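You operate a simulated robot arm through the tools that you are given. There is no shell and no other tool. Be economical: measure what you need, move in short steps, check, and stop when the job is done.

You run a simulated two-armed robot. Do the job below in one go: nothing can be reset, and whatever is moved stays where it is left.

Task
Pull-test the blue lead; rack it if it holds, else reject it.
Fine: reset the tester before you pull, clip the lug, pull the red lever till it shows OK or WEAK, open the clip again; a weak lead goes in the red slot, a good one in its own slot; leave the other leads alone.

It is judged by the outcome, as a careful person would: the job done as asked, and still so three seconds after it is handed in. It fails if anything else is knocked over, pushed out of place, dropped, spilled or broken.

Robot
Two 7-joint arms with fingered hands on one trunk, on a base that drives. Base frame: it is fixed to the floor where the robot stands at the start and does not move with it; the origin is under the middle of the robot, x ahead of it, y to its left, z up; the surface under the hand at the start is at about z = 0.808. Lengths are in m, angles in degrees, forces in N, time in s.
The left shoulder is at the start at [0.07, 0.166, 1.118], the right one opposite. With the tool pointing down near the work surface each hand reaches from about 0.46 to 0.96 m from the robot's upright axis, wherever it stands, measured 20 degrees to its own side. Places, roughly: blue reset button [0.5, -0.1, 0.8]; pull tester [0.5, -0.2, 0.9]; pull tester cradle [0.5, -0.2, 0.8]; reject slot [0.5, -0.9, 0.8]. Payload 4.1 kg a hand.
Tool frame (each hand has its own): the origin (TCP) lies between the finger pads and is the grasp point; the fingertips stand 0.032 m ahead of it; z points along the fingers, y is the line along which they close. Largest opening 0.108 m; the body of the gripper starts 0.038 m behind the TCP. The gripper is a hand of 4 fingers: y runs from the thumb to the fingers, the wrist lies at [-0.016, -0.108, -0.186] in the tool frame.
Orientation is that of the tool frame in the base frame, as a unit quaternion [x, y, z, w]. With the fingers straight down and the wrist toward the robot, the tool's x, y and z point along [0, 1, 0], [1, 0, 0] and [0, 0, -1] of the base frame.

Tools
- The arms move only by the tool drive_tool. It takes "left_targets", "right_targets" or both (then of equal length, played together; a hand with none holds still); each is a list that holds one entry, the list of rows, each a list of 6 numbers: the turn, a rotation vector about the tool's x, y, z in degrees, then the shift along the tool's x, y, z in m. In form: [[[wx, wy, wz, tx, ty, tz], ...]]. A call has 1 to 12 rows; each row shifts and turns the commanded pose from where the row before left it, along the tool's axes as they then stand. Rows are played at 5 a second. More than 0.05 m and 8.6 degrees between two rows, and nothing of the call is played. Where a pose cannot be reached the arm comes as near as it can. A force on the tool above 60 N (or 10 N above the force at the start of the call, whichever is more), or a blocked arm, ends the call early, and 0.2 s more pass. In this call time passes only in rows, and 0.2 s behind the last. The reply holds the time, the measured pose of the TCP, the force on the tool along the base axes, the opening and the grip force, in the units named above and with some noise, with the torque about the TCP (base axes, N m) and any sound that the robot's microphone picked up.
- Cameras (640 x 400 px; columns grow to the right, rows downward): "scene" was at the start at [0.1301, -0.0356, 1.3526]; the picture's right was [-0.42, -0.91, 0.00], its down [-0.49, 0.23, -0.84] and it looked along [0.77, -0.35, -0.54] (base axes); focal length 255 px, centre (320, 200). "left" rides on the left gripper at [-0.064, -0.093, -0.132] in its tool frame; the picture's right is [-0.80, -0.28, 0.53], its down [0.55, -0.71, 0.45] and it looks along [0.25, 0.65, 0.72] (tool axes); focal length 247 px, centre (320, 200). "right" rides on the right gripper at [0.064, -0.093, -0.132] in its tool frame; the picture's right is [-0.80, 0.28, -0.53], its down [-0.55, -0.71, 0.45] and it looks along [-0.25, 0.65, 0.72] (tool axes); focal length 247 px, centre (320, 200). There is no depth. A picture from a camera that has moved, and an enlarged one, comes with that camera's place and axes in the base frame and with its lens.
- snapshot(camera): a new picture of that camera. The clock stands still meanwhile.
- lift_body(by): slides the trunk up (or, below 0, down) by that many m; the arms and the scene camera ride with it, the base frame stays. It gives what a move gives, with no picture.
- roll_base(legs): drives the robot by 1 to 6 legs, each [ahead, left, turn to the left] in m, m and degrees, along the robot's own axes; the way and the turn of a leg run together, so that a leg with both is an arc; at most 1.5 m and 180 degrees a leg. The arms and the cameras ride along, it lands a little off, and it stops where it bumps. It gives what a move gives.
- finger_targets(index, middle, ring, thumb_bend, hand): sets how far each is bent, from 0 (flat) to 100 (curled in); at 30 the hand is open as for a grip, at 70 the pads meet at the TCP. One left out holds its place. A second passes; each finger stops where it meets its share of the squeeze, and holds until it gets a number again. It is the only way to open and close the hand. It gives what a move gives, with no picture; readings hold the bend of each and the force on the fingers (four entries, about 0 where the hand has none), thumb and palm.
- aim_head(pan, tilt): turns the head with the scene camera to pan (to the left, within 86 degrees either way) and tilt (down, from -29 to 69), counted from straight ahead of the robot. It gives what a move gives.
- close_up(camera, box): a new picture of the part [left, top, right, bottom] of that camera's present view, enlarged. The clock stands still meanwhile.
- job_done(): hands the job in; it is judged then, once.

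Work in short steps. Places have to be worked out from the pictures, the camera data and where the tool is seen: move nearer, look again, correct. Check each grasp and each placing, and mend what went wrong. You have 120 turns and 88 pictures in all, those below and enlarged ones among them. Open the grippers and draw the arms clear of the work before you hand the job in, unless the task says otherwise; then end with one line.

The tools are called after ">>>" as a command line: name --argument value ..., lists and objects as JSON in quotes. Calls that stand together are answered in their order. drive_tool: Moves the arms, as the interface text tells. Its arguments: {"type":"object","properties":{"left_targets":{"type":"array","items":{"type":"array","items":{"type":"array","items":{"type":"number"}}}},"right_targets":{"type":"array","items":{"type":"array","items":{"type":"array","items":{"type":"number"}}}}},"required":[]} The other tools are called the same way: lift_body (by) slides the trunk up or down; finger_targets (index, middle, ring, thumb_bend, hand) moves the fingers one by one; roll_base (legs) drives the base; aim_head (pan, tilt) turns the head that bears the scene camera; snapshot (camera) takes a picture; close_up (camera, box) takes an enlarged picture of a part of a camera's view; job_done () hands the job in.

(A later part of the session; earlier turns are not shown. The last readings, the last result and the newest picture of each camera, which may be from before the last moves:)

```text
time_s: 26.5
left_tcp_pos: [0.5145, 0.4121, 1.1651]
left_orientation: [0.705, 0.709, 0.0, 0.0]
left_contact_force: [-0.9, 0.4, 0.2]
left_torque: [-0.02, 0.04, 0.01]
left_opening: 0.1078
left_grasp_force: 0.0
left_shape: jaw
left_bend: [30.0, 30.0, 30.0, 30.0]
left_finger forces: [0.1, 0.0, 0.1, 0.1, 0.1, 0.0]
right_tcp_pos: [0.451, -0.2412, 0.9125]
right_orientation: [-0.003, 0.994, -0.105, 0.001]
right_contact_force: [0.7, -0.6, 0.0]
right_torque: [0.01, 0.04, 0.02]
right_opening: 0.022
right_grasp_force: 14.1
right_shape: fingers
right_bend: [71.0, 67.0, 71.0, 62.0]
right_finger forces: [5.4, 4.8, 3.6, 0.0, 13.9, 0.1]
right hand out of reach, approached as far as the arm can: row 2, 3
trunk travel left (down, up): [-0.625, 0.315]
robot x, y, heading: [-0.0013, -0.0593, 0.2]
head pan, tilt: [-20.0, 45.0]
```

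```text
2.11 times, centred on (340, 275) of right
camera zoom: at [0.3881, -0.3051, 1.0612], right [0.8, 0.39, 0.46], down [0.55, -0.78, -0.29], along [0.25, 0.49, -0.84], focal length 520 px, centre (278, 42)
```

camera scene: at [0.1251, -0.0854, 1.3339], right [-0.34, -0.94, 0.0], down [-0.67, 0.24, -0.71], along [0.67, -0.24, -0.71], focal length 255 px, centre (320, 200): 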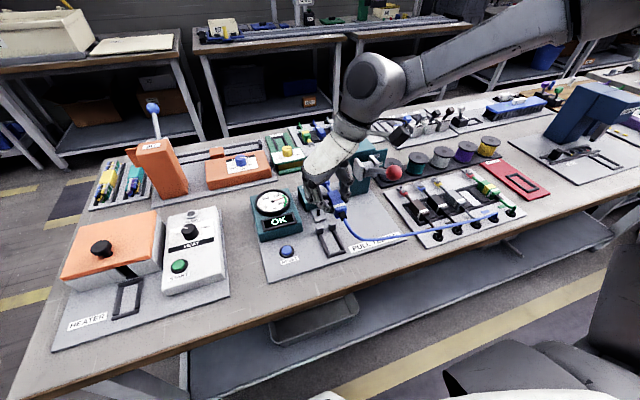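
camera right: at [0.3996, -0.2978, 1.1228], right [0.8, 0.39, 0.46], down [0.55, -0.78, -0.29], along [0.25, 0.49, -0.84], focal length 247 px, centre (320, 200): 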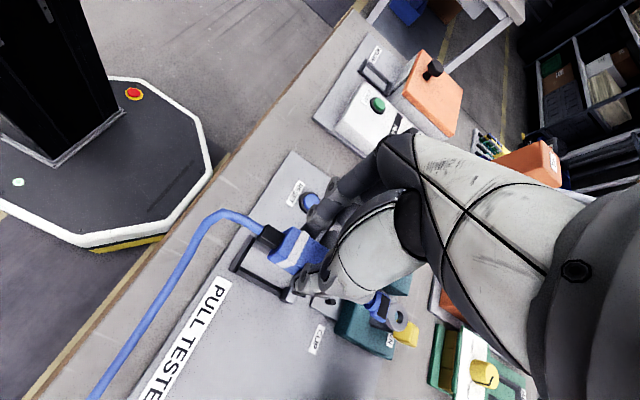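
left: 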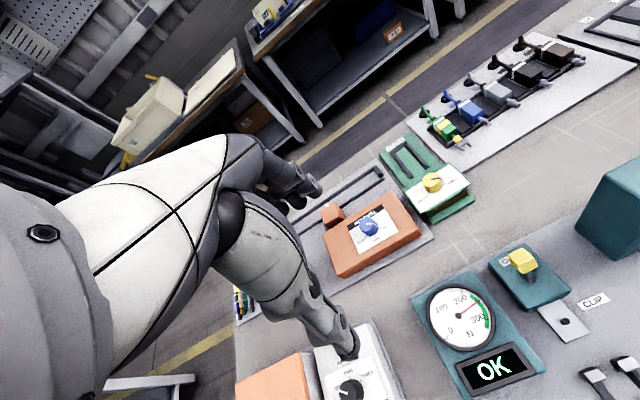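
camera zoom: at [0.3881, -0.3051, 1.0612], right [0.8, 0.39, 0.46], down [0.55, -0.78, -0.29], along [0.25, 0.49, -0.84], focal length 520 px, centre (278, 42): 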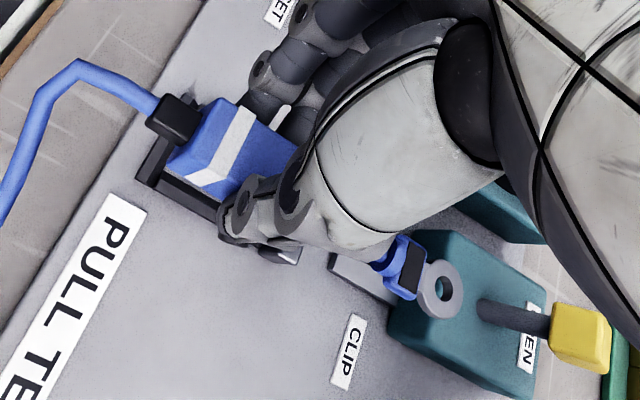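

The arm is folded too close, out of reach on the near side. I'll raise 4 cm, back the base away by 0.13, then reach forward again.

>>> drive_tool --right_targets '[[[0, 0, 0, 0, -0.0062, -0.0293], [0, 0, 0, 0, -0.004, -0.02], [0, 0, 0, 0, 0, 0]]]'

>>> roll_base --legs '[[-0.14, 0, 0]]'

```text
time_s: 27.3
left_tcp_pos: [0.5147, 0.411, 1.1656]
left_orientation: [0.705, 0.709, 0.0, 0.001]
left_contact_force: [-0.1, -0.1, 0.4]
left_torque: [0.01, -0.02, 0.02]
left_opening: 0.1075
left_grasp_force: 0.1
left_shape: jaw
left_bend: [30.0, 30.0, 30.0, 30.0]
left_finger forces: [0.0, 0.0, 0.0, 0.1, 0.0, 0.0]
right_tcp_pos: [0.4527, -0.2425, 0.9626]
right_orientation: [-0.002, 0.995, -0.104, 0.0]
right_contact_force: [0.3, 0.4, -1.7]
right_torque: [0.02, 0.01, 0.01]
right_opening: 0.022
right_grasp_force: 13.8
right_shape: fingers
right_bend: [71.0, 67.0, 71.0, 62.0]
right_finger forces: [5.4, 4.8, 3.8, 0.0, 14.0, 0.0]
trunk travel left (down, up): [-0.625, 0.315]
robot x, y, heading: [-0.0029, -0.0571, 0.2]
head pan, tilt: [-20.0, 45.0]
```

```text
time_s: 28.6
left_tcp_pos: [0.3724, 0.4096, 1.1658]
left_orientation: [0.706, 0.708, 0.0, 0.0]
left_contact_force: [0.7, 0.3, 0.9]
left_torque: [0.0, 0.0, 0.01]
left_opening: 0.1078
left_grasp_force: 0.0
left_shape: jaw
left_bend: [30.0, 30.0, 30.0, 30.0]
left_finger forces: [0.0, 0.1, 0.0, 0.0, 0.0, 0.0]
right_tcp_pos: [0.3084, -0.2435, 0.9614]
right_orientation: [-0.001, 0.995, -0.104, 0.0]
right_contact_force: [0.4, 0.4, 0.0]
right_torque: [-0.01, 0.0, 0.03]
right_opening: 0.022
right_grasp_force: 14.1
right_shape: fingers
right_bend: [71.0, 67.0, 71.0, 62.0]
right_finger forces: [5.3, 4.8, 3.8, 0.1, 13.8, 0.0]
trunk travel left (down, up): [-0.625, 0.315]
robot x, y, heading: [-0.1437, -0.062, 0.1]
head pan, tilt: [-20.0, 45.0]
```

Now forward 0.156, left 0.018, and down to z≈0.905.

>>> drive_tool --right_targets '[[[0, 0, 0, -0.039, 0.0044, -0.0009], [0, 0, 0, -0.039, 0.0044, -0.0009], [0, 0, 0, -0.039, 0.0044, -0.0009], [0, 0, 0, -0.039, 0.0044, -0.001], [0, 0, 0, 0, 0.0058, 0.0274], [0, 0, 0, 0, 0.0058, 0.0274], [0, 0, 0, 0, 0, 0]]]'

>>> close_up --camera "right" --box '[220, 180, 460, 370]'

>>> snapshot --camera "scene"

```text
time_s: 30.2
left_tcp_pos: [0.3731, 0.4096, 1.1656]
left_orientation: [0.706, 0.708, 0.0, 0.0]
left_contact_force: [-0.7, -0.6, 0.3]
left_torque: [-0.02, 0.01, -0.01]
left_opening: 0.1075
left_grasp_force: 0.1
left_shape: jaw
left_bend: [30.0, 30.0, 30.0, 30.0]
left_finger forces: [0.0, 0.0, 0.0, 0.1, 0.0, 0.1]
right_tcp_pos: [0.3849, -0.2938, 0.9456]
right_orientation: [-0.001, 0.995, -0.104, 0.001]
right_contact_force: [-0.3, -0.1, -0.5]
right_torque: [0.03, 0.02, -0.03]
right_opening: 0.0221
right_grasp_force: 14.0
right_shape: fingers
right_bend: [71.0, 67.0, 71.0, 62.0]
right_finger forces: [5.4, 4.8, 3.7, 0.1, 13.8, 0.0]
right hand out of reach, approached as far as the arm can: row 2, 3, 4, 5, 6
trunk travel left (down, up): [-0.625, 0.315]
robot x, y, heading: [-0.142, -0.062, 0.3]
head pan, tilt: [-20.0, 45.0]
```

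```text
2.11 times, centred on (340, 275) of right
camera zoom: at [0.3203, -0.3572, 1.0933], right [0.8, 0.39, 0.46], down [0.55, -0.78, -0.29], along [0.25, 0.49, -0.84], focal length 520 px, centre (278, 42)
```

zoom: 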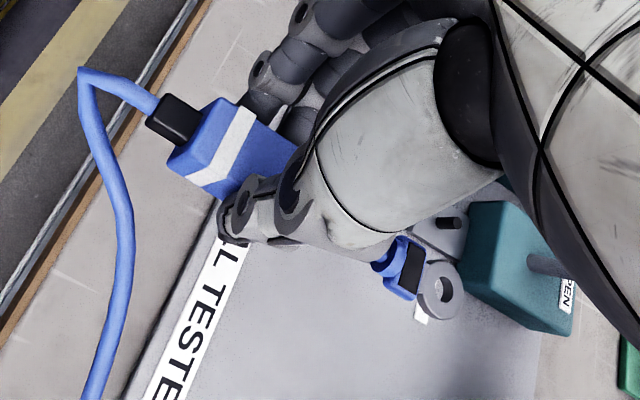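

```text
55 pictures are left
camera scene: at [-0.0178, -0.0863, 1.3339], right [-0.34, -0.94, 0.0], down [-0.67, 0.24, -0.71], along [0.67, -0.24, -0.71], focal length 255 px, centre (320, 200)
```

scene: 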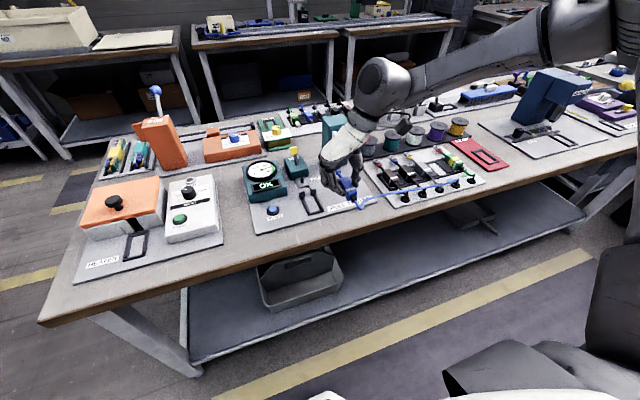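

The limit is sideways: the hand needs to be further to the robot's right, as it was at pick-up. I'll raise to about 1.1, then drive forward 0.127 and left 0.195 to reproduce the pick-up geometry.

>>> drive_tool --right_targets '[[[0, 0, 0, 0, -0.0083, -0.0391], [0, 0, 0, 0, -0.0083, -0.0391], [0, 0, 0, 0, -0.0083, -0.0391], [0, 0, 0, 0, -0.0083, -0.0391], [0, 0, 0, 0, 0, 0]]]'

>>> roll_base --legs '[[0, 0.195, 0], [0.127, 0, 0]]'

```text
time_s: 31.4
left_tcp_pos: [0.3745, 0.4094, 1.1667]
left_orientation: [0.706, 0.708, 0.0, 0.0]
left_contact_force: [0.3, -0.5, -0.7]
left_torque: [0.01, 0.01, -0.02]
left_opening: 0.1074
left_grasp_force: 0.0
left_shape: jaw
left_bend: [30.0, 30.0, 30.0, 30.0]
left_finger forces: [0.1, 0.0, 0.0, 0.0, 0.0, 0.0]
right_tcp_pos: [0.3851, -0.2942, 1.1069]
right_orientation: [0.0, 0.995, -0.104, -0.001]
right_contact_force: [0.6, -0.2, -0.3]
right_torque: [0.01, 0.02, -0.02]
right_opening: 0.022
right_grasp_force: 14.3
right_shape: fingers
right_bend: [71.0, 67.0, 71.0, 62.0]
right_finger forces: [5.4, 4.8, 3.6, 0.0, 13.8, 0.0]
trunk travel left (down, up): [-0.625, 0.315]
robot x, y, heading: [-0.1454, -0.0608, 0.0]
head pan, tilt: [-20.0, 45.0]
```

```text
time_s: 33.9
left_tcp_pos: [0.499, 0.6059, 1.166]
left_orientation: [0.707, 0.707, 0.0, 0.0]
left_contact_force: [0.3, 0.0, -0.1]
left_torque: [-0.01, 0.0, -0.03]
left_opening: 0.1072
left_grasp_force: 0.0
left_shape: jaw
left_bend: [30.0, 30.0, 30.0, 30.0]
left_finger forces: [0.1, 0.0, 0.0, 0.0, 0.1, 0.0]
right_tcp_pos: [0.5091, -0.0983, 1.1064]
right_orientation: [0.0, 0.994, -0.105, 0.0]
right_contact_force: [0.5, 0.2, -0.3]
right_torque: [0.01, 0.03, -0.01]
right_opening: 0.0221
right_grasp_force: 14.1
right_shape: fingers
right_bend: [71.0, 67.0, 71.0, 62.0]
right_finger forces: [5.3, 4.9, 3.7, 0.1, 13.8, 0.0]
trunk travel left (down, up): [-0.625, 0.315]
robot x, y, heading: [-0.0197, 0.1394, 0.1]
head pan, tilt: [-20.0, 45.0]
```

Now move back over the cradle and descend to z≈0.905.

>>> drive_tool --right_targets '[[[0, 0, 0, 0.0148, -0.0414, 0.0088], [0, 0, 0, 0.0148, -0.0414, 0.0088], [0, 0, 0, 0.0148, -0.0414, 0.0088], [0, 0, 0, 0, 0.0084, 0.0393], [0, 0, 0, 0, 0.0084, 0.0393], [0, 0, 0, 0, 0.0084, 0.0393], [0, 0, 0, 0, 0.0084, 0.0393], [0, 0, 0, 0, 0.0084, 0.0393], [0, 0, 0, 0, 0, 0]]]'

>>> aim_head --pan -40 --tilt 45

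>>> close_up --camera "right" --box '[220, 180, 460, 370]'

>>> snapshot --camera "scene"

```text
time_s: 35.9
left_tcp_pos: [0.4994, 0.6064, 1.1659]
left_orientation: [0.707, 0.707, 0.0, 0.001]
left_contact_force: [1.4, 0.1, 0.3]
left_torque: [-0.03, 0.0, -0.01]
left_opening: 0.1077
left_grasp_force: 0.2
left_shape: jaw
left_bend: [30.0, 30.0, 30.0, 30.0]
left_finger forces: [0.0, 0.1, 0.0, 0.0, 0.0, 0.0]
right_tcp_pos: [0.4646, -0.2225, 0.9061]
right_orientation: [-0.001, 0.995, -0.104, -0.001]
right_contact_force: [-1.2, -0.2, -0.7]
right_torque: [0.02, 0.02, 0.02]
right_opening: 0.0224
right_grasp_force: 13.7
right_shape: fingers
right_bend: [71.0, 67.0, 71.0, 62.0]
right_finger forces: [5.5, 4.7, 3.7, 0.1, 13.9, 0.1]
trunk travel left (down, up): [-0.625, 0.315]
robot x, y, heading: [-0.0161, 0.1386, 0.3]
head pan, tilt: [-20.0, 45.0]
```

```text
time_s: 36.7
left_tcp_pos: [0.5, 0.6062, 1.1667]
left_orientation: [0.707, 0.707, 0.0, 0.0]
left_contact_force: [-0.2, 0.7, 0.3]
left_torque: [-0.01, 0.01, -0.02]
left_opening: 0.1075
left_grasp_force: 0.0
left_shape: jaw
left_bend: [30.0, 30.0, 30.0, 30.0]
left_finger forces: [0.0, 0.0, 0.1, 0.0, 0.1, 0.0]
right_tcp_pos: [0.4642, -0.2235, 0.9054]
right_orientation: [0.0, 0.995, -0.104, 0.0]
right_contact_force: [1.0, 0.5, -0.8]
right_torque: [0.01, 0.02, 0.0]
right_opening: 0.0223
right_grasp_force: 14.2
right_shape: fingers
right_bend: [71.0, 67.0, 71.0, 62.0]
right_finger forces: [5.4, 4.7, 3.7, 0.0, 13.8, 0.1]
trunk travel left (down, up): [-0.625, 0.315]
robot x, y, heading: [-0.0152, 0.1391, 0.0]
head pan, tilt: [-40.0, 45.0]
```

```text
2.11 times, centred on (340, 275) of right
camera zoom: at [0.4012, -0.2874, 1.0539], right [0.8, 0.39, 0.46], down [0.55, -0.78, -0.29], along [0.25, 0.49, -0.84], focal length 520 px, centre (278, 42)
```

zoom: 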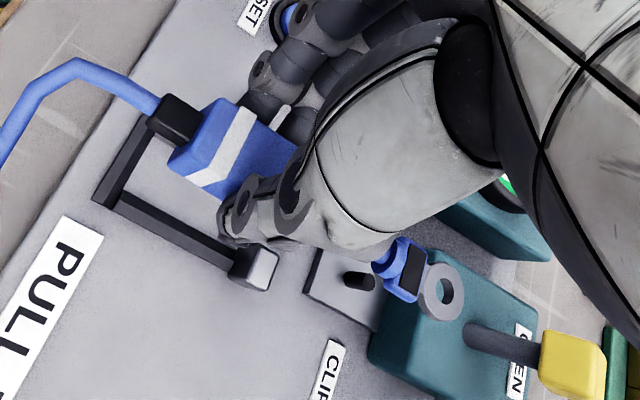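

```text
53 pictures are left
camera scene: at [0.0938, 0.0867, 1.3339], right [-0.64, -0.77, 0.0], down [-0.54, 0.45, -0.71], along [0.54, -0.45, -0.71], focal length 255 px, centre (320, 200)
```

scene: 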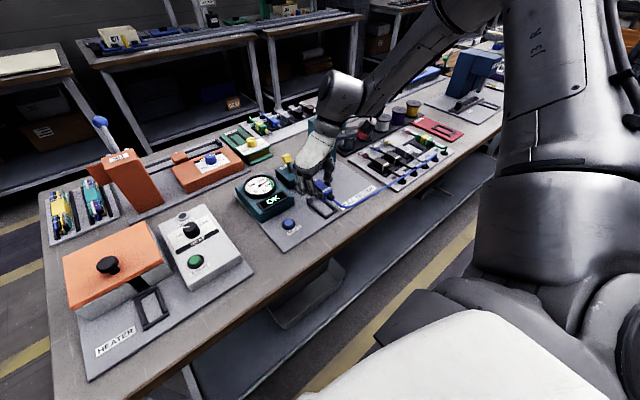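

I'll zoom the scene camera to triangulate the lug hole relative to the peg.

>>> close_up --camera "scene" --box '[270, 140, 360, 220]'

```text
5.00 times, centred on (315, 180) of scene
camera zoom: at [0.0938, 0.0867, 1.3339], right [-0.64, -0.77, 0.0], down [-0.54, 0.45, -0.71], along [0.54, -0.45, -0.71], focal length 1276 px, centre (345, 300)
```

zoom: 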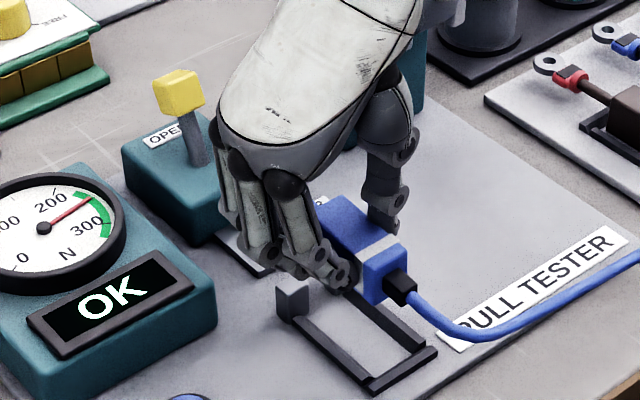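

Triangulated: rear relief at (0.4325, -0.232, 0.873) and lug at about (0.5575, -0.238, 0.885). The lead is slightly nose-up and yawed, so I'll correct both with small shifts and lower to z≈0.868.

>>> drive_tool --right_targets '[[[0, 4.5, 0, -0.005, -0.0044, 0.0009], [0, 0, -2.5, 0, 0, 0], [0, 0, 0, -0.0014, 0.0038, 0.018], [0, 0, 0, -0.0014, 0.0038, 0.018], [0, 0, 0, 0, 0, 0]]]'

>>> close_up --camera "right" --box '[220, 180, 460, 370]'

>>> close_up --camera "scene" --box '[270, 140, 360, 220]'

```text
time_s: 37.9
left_tcp_pos: [0.4991, 0.6076, 1.166]
left_orientation: [0.707, 0.707, 0.0, 0.0]
left_contact_force: [-0.3, -0.9, -0.2]
left_torque: [0.02, -0.01, 0.03]
left_opening: 0.1078
left_grasp_force: 0.1
left_shape: jaw
left_bend: [30.0, 30.0, 30.0, 30.0]
left_finger forces: [0.0, 0.0, 0.0, 0.0, 0.0, 0.1]
right_tcp_pos: [0.4703, -0.2282, 0.8674]
right_orientation: [-0.017, 0.994, -0.104, -0.042]
right_contact_force: [0.4, 0.8, -0.7]
right_torque: [-0.02, -0.01, 0.0]
right_opening: 0.0222
right_grasp_force: 14.1
right_shape: fingers
right_bend: [71.0, 67.0, 71.0, 62.0]
right_finger forces: [5.5, 4.7, 3.7, 0.1, 13.8, 0.0]
trunk travel left (down, up): [-0.625, 0.315]
robot x, y, heading: [-0.0176, 0.1354, -0.0]
head pan, tilt: [-40.0, 45.0]
```

```text
2.11 times, centred on (340, 275) of right
camera zoom: at [0.4212, -0.2936, 1.0211], right [0.82, 0.41, 0.39], down [0.54, -0.77, -0.34], along [0.16, 0.49, -0.85], focal length 520 px, centre (278, 42)
```

zoom: 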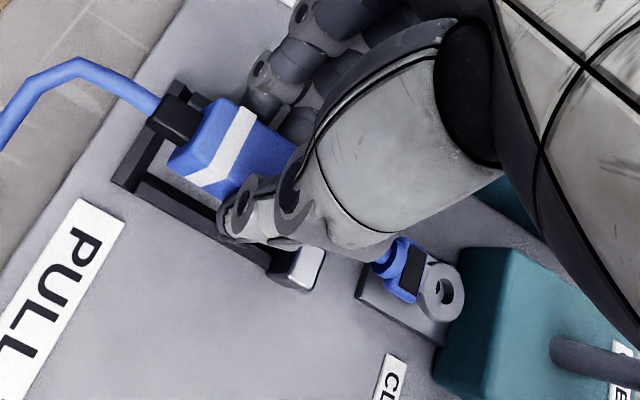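

```text
5.00 times, centred on (315, 180) of scene
camera zoom: at [0.0931, 0.087, 1.334], right [-0.64, -0.77, 0.0], down [-0.54, 0.45, -0.71], along [0.54, -0.45, -0.71], focal length 1276 px, centre (345, 300)
```

zoom: 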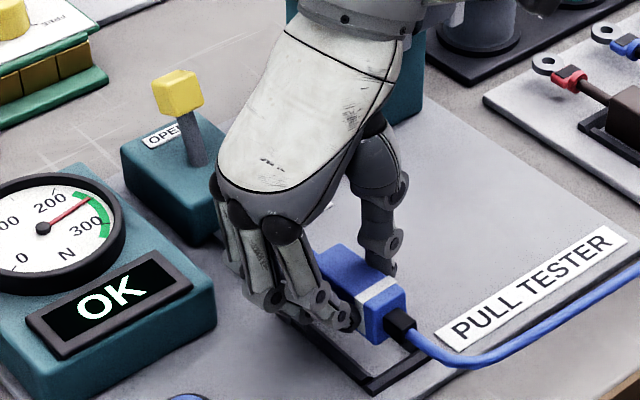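

Seen from the camera, the peg tip is in line with the lug hole, and the body is over the cradle. I'll lower another 12 mm in small steps.

>>> drive_tool --right_targets '[[[0, 0, 0, -0.0005, 0.0012, 0.006], [0, 0, 0, -0.0005, 0.0012, 0.006], [0, 0, 0, 0, 0, 0]]]'

>>> close_up --camera "right" --box '[220, 180, 460, 370]'

```text
time_s: 38.7
left_tcp_pos: [0.4994, 0.6055, 1.1663]
left_orientation: [0.707, 0.707, -0.001, 0.0]
left_contact_force: [-0.4, 0.0, -1.2]
left_torque: [-0.02, 0.03, 0.02]
left_opening: 0.1076
left_grasp_force: 0.1
left_shape: jaw
left_bend: [30.0, 30.0, 30.0, 30.0]
left_finger forces: [0.0, 0.0, 0.0, 0.0, 0.1, 0.0]
right_tcp_pos: [0.4695, -0.2292, 0.8556]
right_orientation: [-0.018, 0.994, -0.103, -0.042]
right_contact_force: [-1.1, 0.3, -0.2]
right_torque: [0.03, 0.02, 0.03]
right_opening: 0.0224
right_grasp_force: 15.5
right_shape: fingers
right_bend: [71.0, 67.0, 71.0, 62.0]
right_finger forces: [5.3, 5.0, 5.9, 0.0, 14.4, 0.1]
trunk travel left (down, up): [-0.625, 0.315]
robot x, y, heading: [-0.0177, 0.1388, 0.1]
head pan, tilt: [-40.0, 45.0]
```

```text
2.11 times, centred on (340, 275) of right
camera zoom: at [0.42, -0.2939, 1.0092], right [0.82, 0.41, 0.39], down [0.54, -0.77, -0.34], along [0.16, 0.49, -0.85], focal length 520 px, centre (278, 42)
```

zoom: 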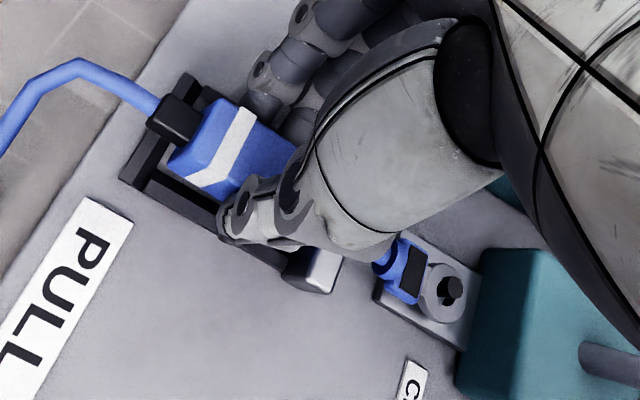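

The peg is now through the lug hole. I'll lower a few mm more until it touches.

>>> drive_tool --right_targets '[[[0, 0, 0, -0.0003, 0.0008, 0.004], [0, 0, 0, -0.0003, 0.0006, 0.003], [0, 0, 0, 0, 0, 0]]]'

>>> close_up --camera "right" --box '[220, 180, 460, 370]'

>>> close_up --camera "scene" --box '[270, 140, 360, 220]'

```text
time_s: 39.5
left_tcp_pos: [0.4982, 0.6065, 1.1663]
left_orientation: [0.707, 0.707, 0.0, 0.001]
left_contact_force: [-0.2, 1.6, 0.2]
left_torque: [0.0, 0.04, -0.01]
left_opening: 0.1076
left_grasp_force: 0.0
left_shape: jaw
left_bend: [30.0, 30.0, 30.0, 30.0]
left_finger forces: [0.1, 0.0, 0.0, 0.0, 0.0, 0.0]
right_tcp_pos: [0.4678, -0.228, 0.8509]
right_orientation: [-0.018, 0.994, -0.104, -0.041]
right_contact_force: [-3.9, -0.1, 5.7]
right_torque: [0.06, -0.04, 0.04]
right_opening: 0.022
right_grasp_force: 16.9
right_shape: fingers
right_bend: [71.0, 67.0, 71.0, 62.0]
right_finger forces: [5.1, 5.0, 8.0, 0.0, 15.5, 0.1]
trunk travel left (down, up): [-0.625, 0.315]
robot x, y, heading: [-0.019, 0.1376, -0.1]
head pan, tilt: [-40.0, 45.0]
```

```text
2.11 times, centred on (340, 275) of right
camera zoom: at [0.4189, -0.2931, 1.0033], right [0.82, 0.41, 0.39], down [0.54, -0.77, -0.34], along [0.16, 0.49, -0.85], focal length 520 px, centre (278, 42)
```

zoom: 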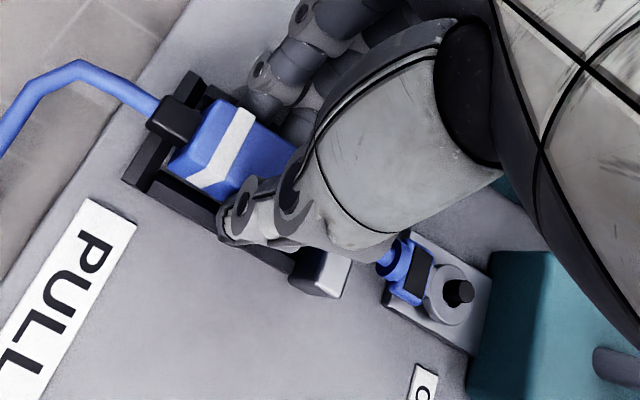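

```text
5.00 times, centred on (315, 180) of scene
camera zoom: at [0.0918, 0.0877, 1.3342], right [-0.64, -0.77, 0.0], down [-0.54, 0.45, -0.71], along [0.54, -0.46, -0.71], focal length 1276 px, centre (345, 300)
```

zoom: 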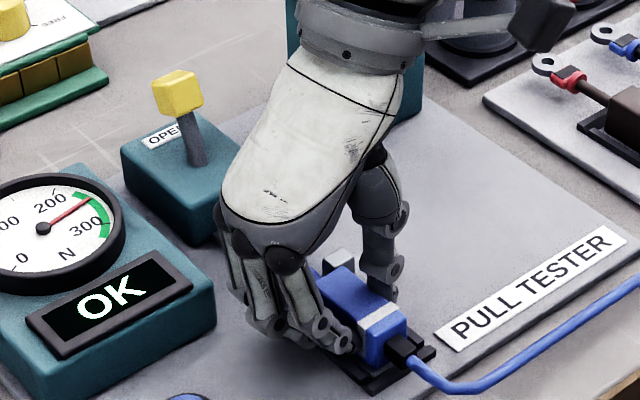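

The lead rests in the cradle (5.7 N) with the peg through the lug. I'll open a little.

>>> finger_targets --hand "right" --index 56 --middle 56 --ring 56 --thumb_bend 54

>>> close_up --camera "right" --box '[220, 180, 460, 370]'

```text
time_s: 40.5
left_tcp_pos: [0.4987, 0.6056, 1.1663]
left_orientation: [0.707, 0.707, 0.001, 0.002]
left_contact_force: [-0.5, -0.2, 0.8]
left_torque: [0.05, 0.01, 0.0]
left_opening: 0.1079
left_grasp_force: 0.0
left_shape: jaw
left_bend: [30.0, 30.0, 30.0, 30.0]
left_finger forces: [0.1, 0.0, 0.1, 0.0, 0.0, 0.0]
right_tcp_pos: [0.4683, -0.2274, 0.851]
right_orientation: [-0.017, 0.994, -0.104, -0.04]
right_contact_force: [1.7, -4.3, 19.2]
right_torque: [0.06, 0.0, -0.01]
right_opening: 0.0315
right_grasp_force: 9.4
right_shape: fingers
right_bend: [64.0, 60.0, 56.0, 54.0]
right_finger forces: [13.1, 6.0, 0.0, 0.1, 0.1, 0.0]
trunk travel left (down, up): [-0.625, 0.315]
robot x, y, heading: [-0.0185, 0.1365, 0.0]
head pan, tilt: [-40.0, 45.0]
```

```text
2.11 times, centred on (340, 275) of right
camera zoom: at [0.4193, -0.2931, 1.0036], right [0.82, 0.41, 0.39], down [0.54, -0.77, -0.34], along [0.17, 0.49, -0.85], focal length 520 px, centre (278, 42)
```

zoom: 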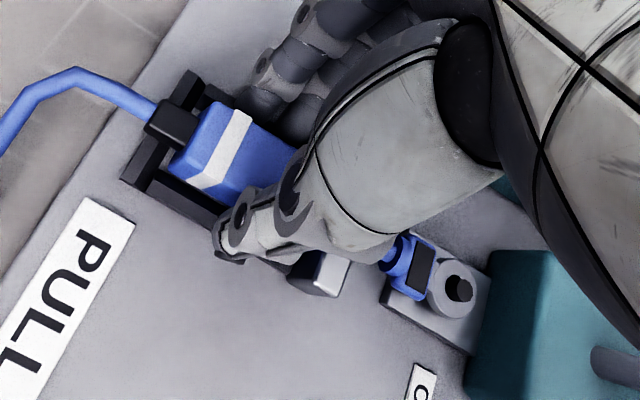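

The lead has settled flat, but the index and middle fingers press on the cradle rail as they open. I'll lift straight up a little.

>>> drive_tool --right_targets '[[[0, 0, 0, 0.0005, -0.0012, -0.006], [0, 0, 0, 0.0005, -0.0012, -0.006], [0, 0, 0, 0, 0, 0]]]'

>>> close_up --camera "right" --box '[220, 180, 460, 370]'

```text
time_s: 41.3
left_tcp_pos: [0.4993, 0.6066, 1.1656]
left_orientation: [0.707, 0.708, 0.0, 0.0]
left_contact_force: [-0.5, -0.2, -0.2]
left_torque: [0.0, 0.0, 0.02]
left_opening: 0.1078
left_grasp_force: 0.0
left_shape: jaw
left_bend: [30.0, 30.0, 30.0, 30.0]
left_finger forces: [0.0, 0.0, 0.0, 0.1, 0.0, 0.1]
right_tcp_pos: [0.4688, -0.2284, 0.8613]
right_orientation: [-0.018, 0.994, -0.104, -0.042]
right_contact_force: [0.1, 0.4, 0.7]
right_torque: [0.0, 0.0, 0.03]
right_opening: 0.0418
right_grasp_force: 0.1
right_shape: fingers
right_bend: [56.0, 56.0, 56.0, 54.0]
right_finger forces: [0.0, 0.1, 0.1, 0.1, 0.0, 0.1]
trunk travel left (down, up): [-0.625, 0.315]
robot x, y, heading: [-0.0169, 0.1392, -0.1]
head pan, tilt: [-40.0, 45.0]
```

```text
2.11 times, centred on (340, 275) of right
camera zoom: at [0.42, -0.2937, 1.0145], right [0.82, 0.41, 0.39], down [0.54, -0.77, -0.34], along [0.16, 0.49, -0.85], focal length 520 px, centre (278, 42)
```

zoom: 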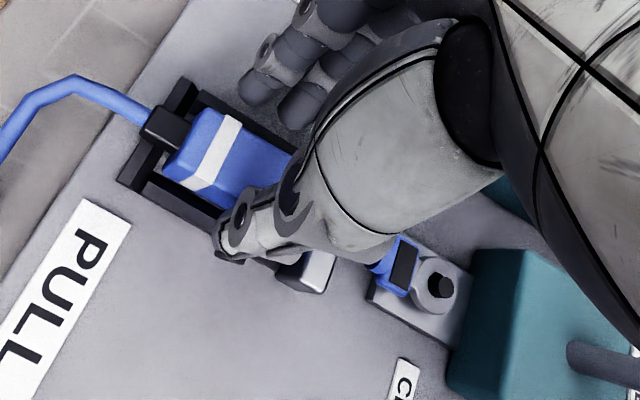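

The hand is free and the lead sits flat with its lug on the peg. I'll rise to z≈1.08 and square the hand up.

>>> drive_tool --right_targets '[[[0, 0, 0, 0.002, -0.007, -0.034], [0, 0, 0, 0.003, -0.0083, -0.039], [0, 0, 0, 0.003, -0.0083, -0.039], [0, 0, 0, 0.003, -0.0083, -0.039], [0, 0, 0, 0.003, -0.0083, -0.039], [0, 0, 2.5, 0.003, -0.0083, -0.03], [0, -4.5, 0, 0, 0, 0], [-6, 0, 0, 0, 0, 0], [-6, 0, 0, 0, 0, 0], [0, 0, 0, 0, 0, 0]]]'

>>> drive_tool --right_targets '[[[0, 0, 8.2, 0, 0, 0], [0, 0, 8.2, 0, 0, 0], [0, 0, 8.2, 0, 0, 0], [0, 0, 8.2, 0, 0, 0], [0, 0, 8.2, 0, 0, 0], [0, 0, 8.2, 0, 0, 0], [0, 0, 8.2, 0, 0, 0], [0, 0, 8.2, 0, 0, 0], [0, 0, 8.2, 0, 0, 0], [0, 0, 8.2, 0, 0, 0], [0, 0, 8, 0, 0, 0]]]'

>>> finger_targets --hand "right" --index 68 --middle 68 --ring 68 --thumb_bend 68

>>> snapshot --camera "scene"

>>> snapshot --camera "right"

```text
time_s: 43.5
left_tcp_pos: [0.4997, 0.6066, 1.1654]
left_orientation: [0.707, 0.707, 0.0, 0.0]
left_contact_force: [1.2, 0.9, -0.9]
left_torque: [-0.06, 0.0, -0.02]
left_opening: 0.1077
left_grasp_force: 0.1
left_shape: jaw
left_bend: [30.0, 30.0, 30.0, 30.0]
left_finger forces: [0.0, 0.0, 0.0, 0.0, 0.0, 0.0]
right_tcp_pos: [0.4745, -0.2307, 1.0877]
right_orientation: [0.0, 1.0, 0.0, 0.0]
right_contact_force: [-0.3, 0.5, -0.6]
right_torque: [-0.01, -0.02, 0.0]
right_opening: 0.0415
right_grasp_force: 0.1
right_shape: fingers
right_bend: [56.0, 56.0, 56.0, 54.0]
right_finger forces: [0.0, 0.0, 0.0, 0.0, 0.1, 0.0]
trunk travel left (down, up): [-0.625, 0.315]
robot x, y, heading: [-0.0169, 0.1345, 0.2]
head pan, tilt: [-40.0, 45.0]
```

```text
time_s: 45.9
left_tcp_pos: [0.4994, 0.6045, 1.1667]
left_orientation: [0.707, 0.707, 0.0, -0.001]
left_contact_force: [-0.4, -0.5, 0.1]
left_torque: [0.04, -0.02, -0.03]
left_opening: 0.1077
left_grasp_force: 0.1
left_shape: jaw
left_bend: [30.0, 30.0, 30.0, 30.0]
left_finger forces: [0.1, 0.0, 0.1, 0.0, 0.0, 0.0]
right_tcp_pos: [0.4743, -0.2646, 1.0827]
right_orientation: [0.702, 0.712, 0.007, -0.006]
right_contact_force: [0.0, 0.9, 0.9]
right_torque: [0.02, -0.03, 0.0]
right_opening: 0.0417
right_grasp_force: 0.1
right_shape: fingers
right_bend: [56.0, 56.0, 56.0, 54.0]
right_finger forces: [0.0, 0.0, 0.0, 0.1, 0.1, 0.0]
right hand out of reach, approached as far as the arm can: row 11
trunk travel left (down, up): [-0.625, 0.315]
robot x, y, heading: [-0.0192, 0.1375, -0.1]
head pan, tilt: [-40.0, 45.0]
```

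```text
time_s: 46.9
left_tcp_pos: [0.4993, 0.6067, 1.1648]
left_orientation: [0.707, 0.708, 0.0, 0.0]
left_contact_force: [0.4, 0.1, 0.6]
left_torque: [0.02, 0.0, -0.05]
left_opening: 0.1077
left_grasp_force: 0.2
left_shape: jaw
left_bend: [30.0, 30.0, 30.0, 30.0]
left_finger forces: [0.1, 0.0, 0.0, 0.0, 0.1, 0.0]
right_tcp_pos: [0.475, -0.2628, 1.0838]
right_orientation: [0.701, 0.713, 0.007, -0.005]
right_contact_force: [-0.1, -0.5, -0.3]
right_torque: [-0.02, -0.04, 0.0]
right_opening: 0.0084
right_grasp_force: 0.1
right_shape: fingers
right_bend: [68.0, 68.0, 68.0, 68.0]
right_finger forces: [0.0, 0.0, 0.0, 0.0, 0.1, 0.1]
trunk travel left (down, up): [-0.625, 0.315]
robot x, y, heading: [-0.0176, 0.139, 0.3]
head pan, tilt: [-40.0, 45.0]
```

```text
44 pictures are left
camera scene: at [0.0935, 0.0866, 1.3339], right [-0.64, -0.77, 0.0], down [-0.54, 0.45, -0.71], along [0.54, -0.45, -0.71], focal length 255 px, centre (320, 200)
```

scene: 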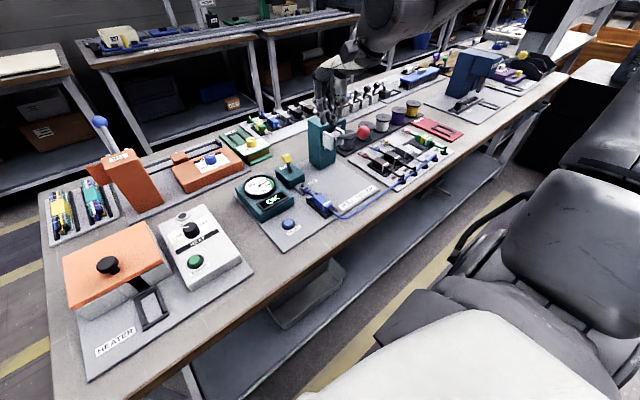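

```text
43 pictures are left
camera right: at [0.3817, -0.2027, 1.2161], right [0.3, -0.8, 0.52], down [-0.7, -0.55, -0.46], along [0.65, -0.23, -0.72], focal length 247 px, centre (320, 200)
```

right: 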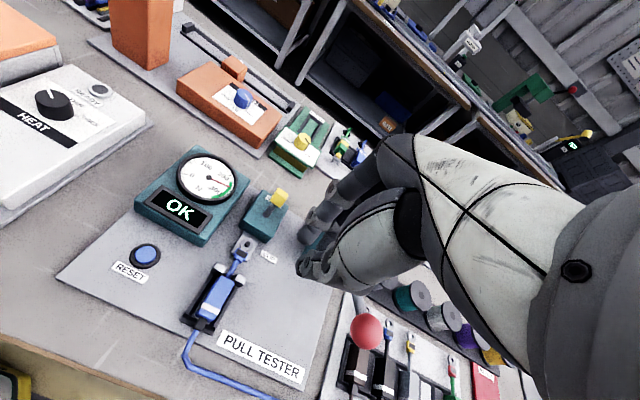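

All clear. The reset button is at about (0.471, -0.129), top ≈0.825. With the fingers closed as a pointer, I'll move above it and look.

>>> drive_tool --right_targets '[[[0, 0, 0, 0.044, -0.001, 0.0], [0, 0, 0, 0.044, -0.001, 0.0], [0, 0, 0, 0.044, -0.001, 0.0], [0, 0, 0, 0, 0, 0.04], [0, 0, 0, 0, 0, 0.04], [0, 0, 0, 0, 0, 0.04], [0, 0, 0, 0, 0, 0.04], [0, 0, 0, 0, 0, 0.02], [0, 0, 0, 0, 0, 0]]]'

>>> close_up --camera "scene" --box '[230, 130, 370, 250]'

>>> snapshot --camera "right"

```text
time_s: 48.9
left_tcp_pos: [0.4999, 0.607, 1.165]
left_orientation: [0.707, 0.707, -0.001, 0.0]
left_contact_force: [0.0, 0.1, -0.4]
left_torque: [-0.03, 0.0, -0.03]
left_opening: 0.1079
left_grasp_force: 0.0
left_shape: jaw
left_bend: [30.0, 30.0, 30.0, 30.0]
left_finger forces: [0.0, 0.0, 0.0, 0.0, 0.1, 0.0]
right_tcp_pos: [0.4802, -0.2649, 0.8859]
right_orientation: [0.708, 0.707, 0.0, 0.0]
right_contact_force: [0.1, 0.3, 0.1]
right_torque: [-0.05, 0.03, -0.02]
right_opening: 0.0086
right_grasp_force: 0.2
right_shape: fingers
right_bend: [68.0, 68.0, 68.0, 68.0]
right_finger forces: [0.1, 0.0, 0.0, 0.0, 0.0, 0.1]
right hand out of reach, approached as far as the arm can: row 1, 2, 3, 4
trunk travel left (down, up): [-0.625, 0.315]
robot x, y, heading: [-0.0172, 0.1378, 0.1]
head pan, tilt: [-40.0, 45.0]
```

```text
3.33 times, centred on (300, 190) of scene
camera zoom: at [0.0935, 0.087, 1.3339], right [-0.64, -0.77, 0.0], down [-0.54, 0.45, -0.71], along [0.54, -0.45, -0.71], focal length 851 px, centre (387, 233)
```

zoom: 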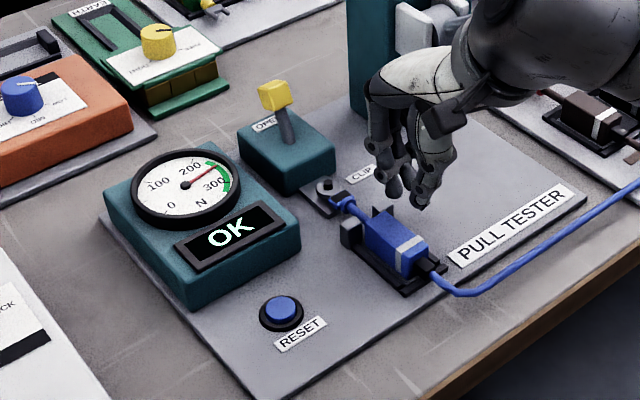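

```text
41 pictures are left
camera right: at [0.3885, -0.2006, 1.0172], right [0.28, -0.8, 0.53], down [-0.71, -0.55, -0.45], along [0.65, -0.25, -0.72], focal length 247 px, centre (320, 200)
```

right: 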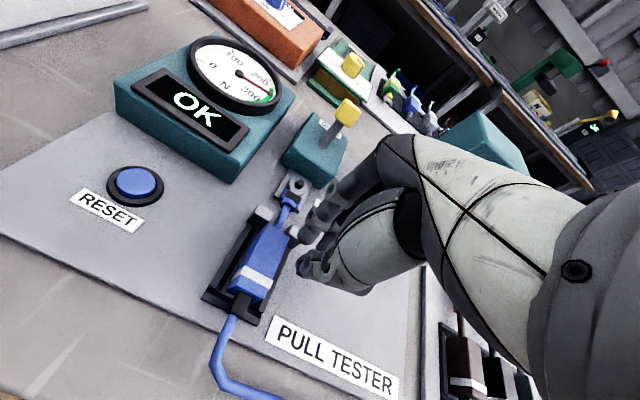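

The arm is limited sideways here too, and the tips ended up low beside the lead without touching it. I'll raise straight up, then drive the base left 0.19 so the button falls in easy reach.

>>> drive_tool --right_targets '[[[0, 0, 0, 0, 0, -0.04], [0, 0, 0, 0, 0, -0.04], [0, 0, 0, 0, 0, -0.04], [0, 0, 0, 0, 0, -0.04], [0, 0, 0, 0, 0, 0]]]'

>>> roll_base --legs '[[0, 0.18, 0]]'

```text
time_s: 50.1
left_tcp_pos: [0.4996, 0.6057, 1.1649]
left_orientation: [0.707, 0.707, 0.0, 0.0]
left_contact_force: [0.9, 0.2, -0.3]
left_torque: [-0.01, 0.0, -0.02]
left_opening: 0.1076
left_grasp_force: 0.0
left_shape: jaw
left_bend: [30.0, 30.0, 30.0, 30.0]
left_finger forces: [0.0, 0.0, 0.0, 0.0, 0.0, 0.0]
right_tcp_pos: [0.4829, -0.2635, 1.0486]
right_orientation: [0.707, 0.707, 0.001, -0.001]
right_contact_force: [0.7, -0.5, -0.2]
right_torque: [0.02, 0.04, 0.02]
right_opening: 0.0085
right_grasp_force: 0.0
right_shape: fingers
right_bend: [68.0, 68.0, 68.0, 68.0]
right_finger forces: [0.0, 0.1, 0.0, 0.1, 0.0, 0.0]
trunk travel left (down, up): [-0.625, 0.315]
robot x, y, heading: [-0.0211, 0.138, 0.1]
head pan, tilt: [-40.0, 45.0]
```

```text
time_s: 51.6
left_tcp_pos: [0.4999, 0.7865, 1.1656]
left_orientation: [0.707, 0.707, 0.0, -0.001]
left_contact_force: [0.6, -0.7, -0.3]
left_torque: [-0.04, 0.03, 0.03]
left_opening: 0.1077
left_grasp_force: 0.1
left_shape: jaw
left_bend: [30.0, 30.0, 30.0, 30.0]
left_finger forces: [0.0, 0.0, 0.0, 0.0, 0.0, 0.1]
right_tcp_pos: [0.481, -0.0839, 1.0473]
right_orientation: [0.708, 0.707, 0.0, 0.001]
right_contact_force: [-1.2, -0.1, 0.9]
right_torque: [0.0, 0.02, -0.01]
right_opening: 0.0085
right_grasp_force: 0.0
right_shape: fingers
right_bend: [68.0, 68.0, 68.0, 68.0]
right_finger forces: [0.1, 0.0, 0.0, 0.1, 0.0, 0.0]
trunk travel left (down, up): [-0.625, 0.315]
robot x, y, heading: [-0.0177, 0.3199, -0.2]
head pan, tilt: [-40.0, 45.0]
```

Button target (0.471, -0.129). I'll move over it, down to z≈0.90, and look.

>>> drive_tool --right_targets '[[[0, 0, 0, -0.045, -0.01, 0.01], [0, 0, 0, 0, 0, 0.045], [0, 0, 0, 0, 0, 0.045], [0, 0, 0, 0, 0, 0.045], [0, 0, 0, 0, 0, 0]]]'

>>> snapshot --camera "right"

>>> close_up --camera "scene" --box '[270, 110, 440, 240]'

```text
time_s: 52.8
left_tcp_pos: [0.4994, 0.7861, 1.1641]
left_orientation: [0.707, 0.707, 0.0, 0.001]
left_contact_force: [-1.1, 0.0, 0.1]
left_torque: [0.0, -0.01, 0.0]
left_opening: 0.1077
left_grasp_force: 0.1
left_shape: jaw
left_bend: [30.0, 30.0, 30.0, 30.0]
left_finger forces: [0.0, 0.1, 0.0, 0.0, 0.1, 0.1]
right_tcp_pos: [0.4724, -0.1254, 0.9045]
right_orientation: [0.708, 0.706, 0.0, 0.001]
right_contact_force: [-0.1, -0.2, 0.1]
right_torque: [0.0, 0.01, 0.02]
right_opening: 0.0083
right_grasp_force: 0.0
right_shape: fingers
right_bend: [68.0, 68.0, 68.0, 68.0]
right_finger forces: [0.0, 0.1, 0.1, 0.0, 0.0, 0.1]
trunk travel left (down, up): [-0.625, 0.315]
robot x, y, heading: [-0.0179, 0.3181, -0.2]
head pan, tilt: [-40.0, 45.0]
```

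```text
40 pictures are left
camera right: at [0.3806, -0.0615, 1.0362], right [0.28, -0.8, 0.53], down [-0.71, -0.55, -0.45], along [0.65, -0.25, -0.72], focal length 247 px, centre (320, 200)
```

right: 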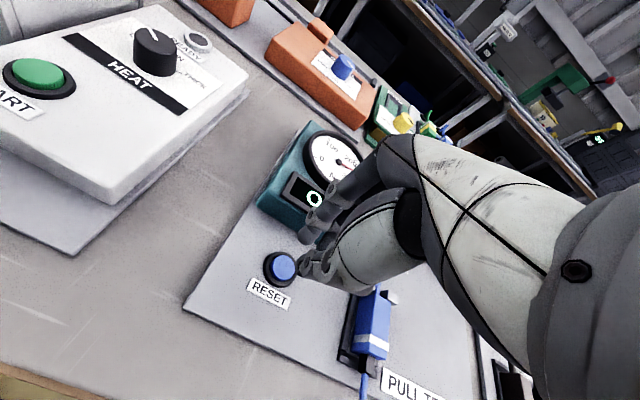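

```text
3.08 times, centred on (355, 175) of scene
camera zoom: at [0.0933, 0.2686, 1.334], right [-0.64, -0.77, 0.0], down [-0.54, 0.45, -0.71], along [0.54, -0.46, -0.71], focal length 785 px, centre (212, 277)
```

zoom: 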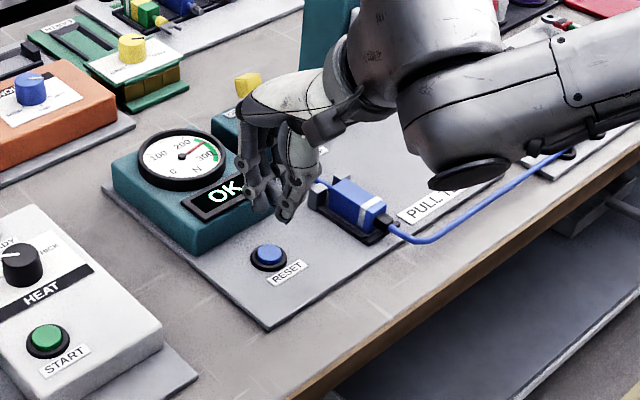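

The button is at (0.473, -0.123), right below the fingertips. I'll press down gently.

>>> drive_tool --right_targets '[[[0, 0, 0, 0.002, 0, 0.03], [0, 0, 0, 0, 0, 0.012], [0, 0, 0, 0, 0, 0.004], [0, 0, 0, 0, 0, 0]]]'

>>> close_up --camera "scene" --box '[270, 110, 440, 240]'

```text
time_s: 53.8
left_tcp_pos: [0.4995, 0.7853, 1.1651]
left_orientation: [0.707, 0.707, 0.0, 0.0]
left_contact_force: [0.3, -0.8, -0.4]
left_torque: [-0.01, 0.0, -0.04]
left_opening: 0.1077
left_grasp_force: 0.1
left_shape: jaw
left_bend: [30.0, 30.0, 30.0, 30.0]
left_finger forces: [0.1, 0.0, 0.0, 0.0, 0.1, 0.1]
right_tcp_pos: [0.4718, -0.1249, 0.8583]
right_orientation: [0.708, 0.706, 0.0, 0.0]
right_contact_force: [0.2, 0.2, -0.5]
right_torque: [0.0, -0.01, 0.03]
right_opening: 0.0086
right_grasp_force: 0.2
right_shape: fingers
right_bend: [68.0, 68.0, 68.0, 68.0]
right_finger forces: [0.0, 0.0, 0.0, 0.0, 0.0, 0.1]
trunk travel left (down, up): [-0.625, 0.315]
robot x, y, heading: [-0.0175, 0.3196, 0.1]
head pan, tilt: [-40.0, 45.0]
```

```text
3.08 times, centred on (355, 175) of scene
camera zoom: at [0.0935, 0.267, 1.3339], right [-0.64, -0.77, 0.0], down [-0.54, 0.45, -0.71], along [0.54, -0.45, -0.71], focal length 785 px, centre (212, 277)
```

zoom: 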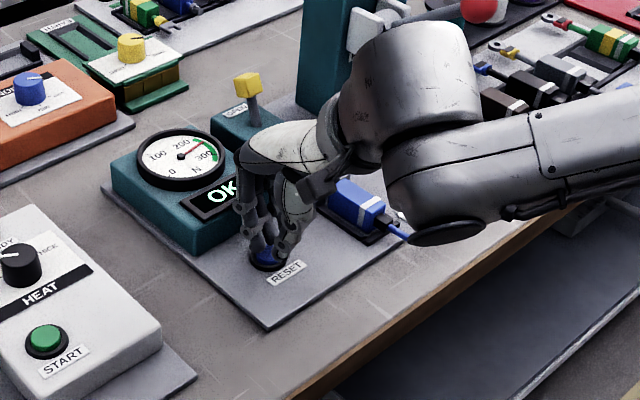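

The tips are right on the button, so I'll continue a few more mm.

>>> drive_tool --right_targets '[[[0, 0, 0, 0, 0, 0.004], [0, 0, 0, 0, 0, 0.004], [0, 0, 0, 0, 0, 0.003], [0, 0, 0, 0, 0, 0]]]'

>>> close_up --camera "scene" --box '[270, 110, 440, 240]'

```text
time_s: 54.8
left_tcp_pos: [0.4987, 0.786, 1.1653]
left_orientation: [0.707, 0.707, 0.001, 0.0]
left_contact_force: [0.6, -0.4, -0.1]
left_torque: [-0.07, -0.01, 0.02]
left_opening: 0.1075
left_grasp_force: 0.1
left_shape: jaw
left_bend: [30.0, 30.0, 30.0, 30.0]
left_finger forces: [0.0, 0.0, 0.0, 0.0, 0.0, 0.0]
right_tcp_pos: [0.4711, -0.1256, 0.8472]
right_orientation: [0.708, 0.706, 0.0, 0.0]
right_contact_force: [1.9, -1.7, 5.7]
right_torque: [-0.04, -0.1, -0.02]
right_opening: 0.0081
right_grasp_force: 2.6
right_shape: fingers
right_bend: [68.0, 68.0, 68.0, 68.0]
right_finger forces: [5.2, 0.8, 0.0, 0.1, 0.0, 0.0]
trunk travel left (down, up): [-0.625, 0.315]
robot x, y, heading: [-0.0161, 0.3169, 0.1]
head pan, tilt: [-40.0, 45.0]
heard: click
```

```text
3.08 times, centred on (355, 175) of scene
camera zoom: at [0.0931, 0.2675, 1.3341], right [-0.64, -0.77, 0.0], down [-0.54, 0.45, -0.71], along [0.54, -0.46, -0.71], focal length 785 px, centre (212, 277)
```

zoom: 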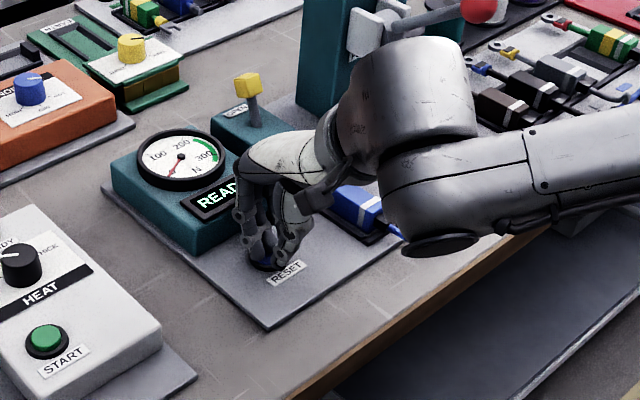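

A click, and it shows READY with the needle at zero. I'll raise the hand and inspect the clip toggle.

>>> drive_tool --right_targets '[[[0, 0, 0, 0, 0, -0.04], [0, 0, 0, 0, 0, -0.04], [0, 0, 0, 0, -0.01, -0.04], [0, 0, 0, 0, -0.02, -0.04], [0, 0, 0, 0, -0.02, -0.04], [0, 0, 0, 0, 0, 0]]]'

>>> close_up --camera "scene" --box '[290, 110, 390, 190]'

>>> snapshot --camera "right"

```text
time_s: 56.2
left_tcp_pos: [0.5008, 0.785, 1.1665]
left_orientation: [0.708, 0.707, 0.001, 0.0]
left_contact_force: [0.2, 0.7, 0.3]
left_torque: [0.04, -0.01, -0.03]
left_opening: 0.1075
left_grasp_force: 0.1
left_shape: jaw
left_bend: [30.0, 30.0, 30.0, 30.0]
left_finger forces: [0.0, 0.0, 0.0, 0.0, 0.1, 0.0]
right_tcp_pos: [0.4217, -0.1278, 1.0455]
right_orientation: [0.707, 0.707, 0.001, -0.001]
right_contact_force: [-0.1, -0.3, 1.0]
right_torque: [0.04, 0.05, 0.01]
right_opening: 0.0079
right_grasp_force: 0.2
right_shape: fingers
right_bend: [68.0, 68.0, 68.0, 68.0]
right_finger forces: [0.0, 0.0, 0.0, 0.0, 0.0, 0.0]
trunk travel left (down, up): [-0.625, 0.315]
robot x, y, heading: [-0.0171, 0.318, -0.2]
head pan, tilt: [-40.0, 45.0]
```

```text
5.00 times, centred on (340, 150) of scene
camera zoom: at [0.0942, 0.265, 1.3337], right [-0.64, -0.77, 0.0], down [-0.54, 0.46, -0.71], along [0.54, -0.45, -0.71], focal length 1276 px, centre (220, 450)
```

zoom: 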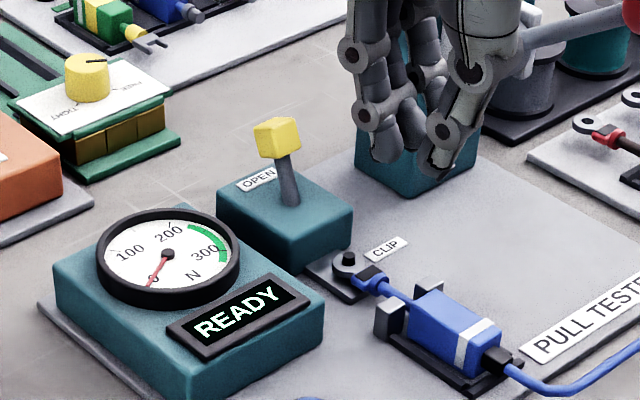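

```text
35 pictures are left
camera right: at [0.3303, -0.0638, 1.1778], right [0.28, -0.8, 0.53], down [-0.71, -0.55, -0.45], along [0.65, -0.25, -0.72], focal length 247 px, centre (320, 200)
```

right: 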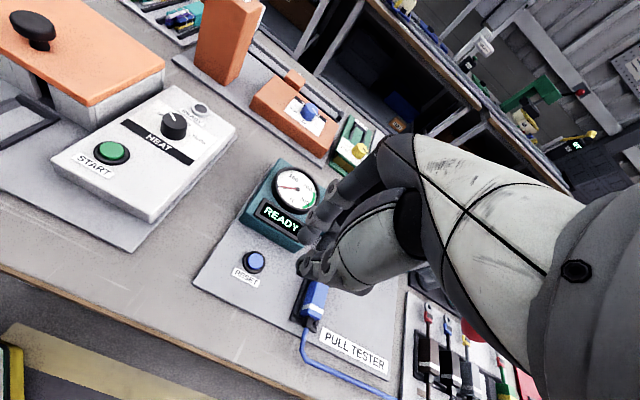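

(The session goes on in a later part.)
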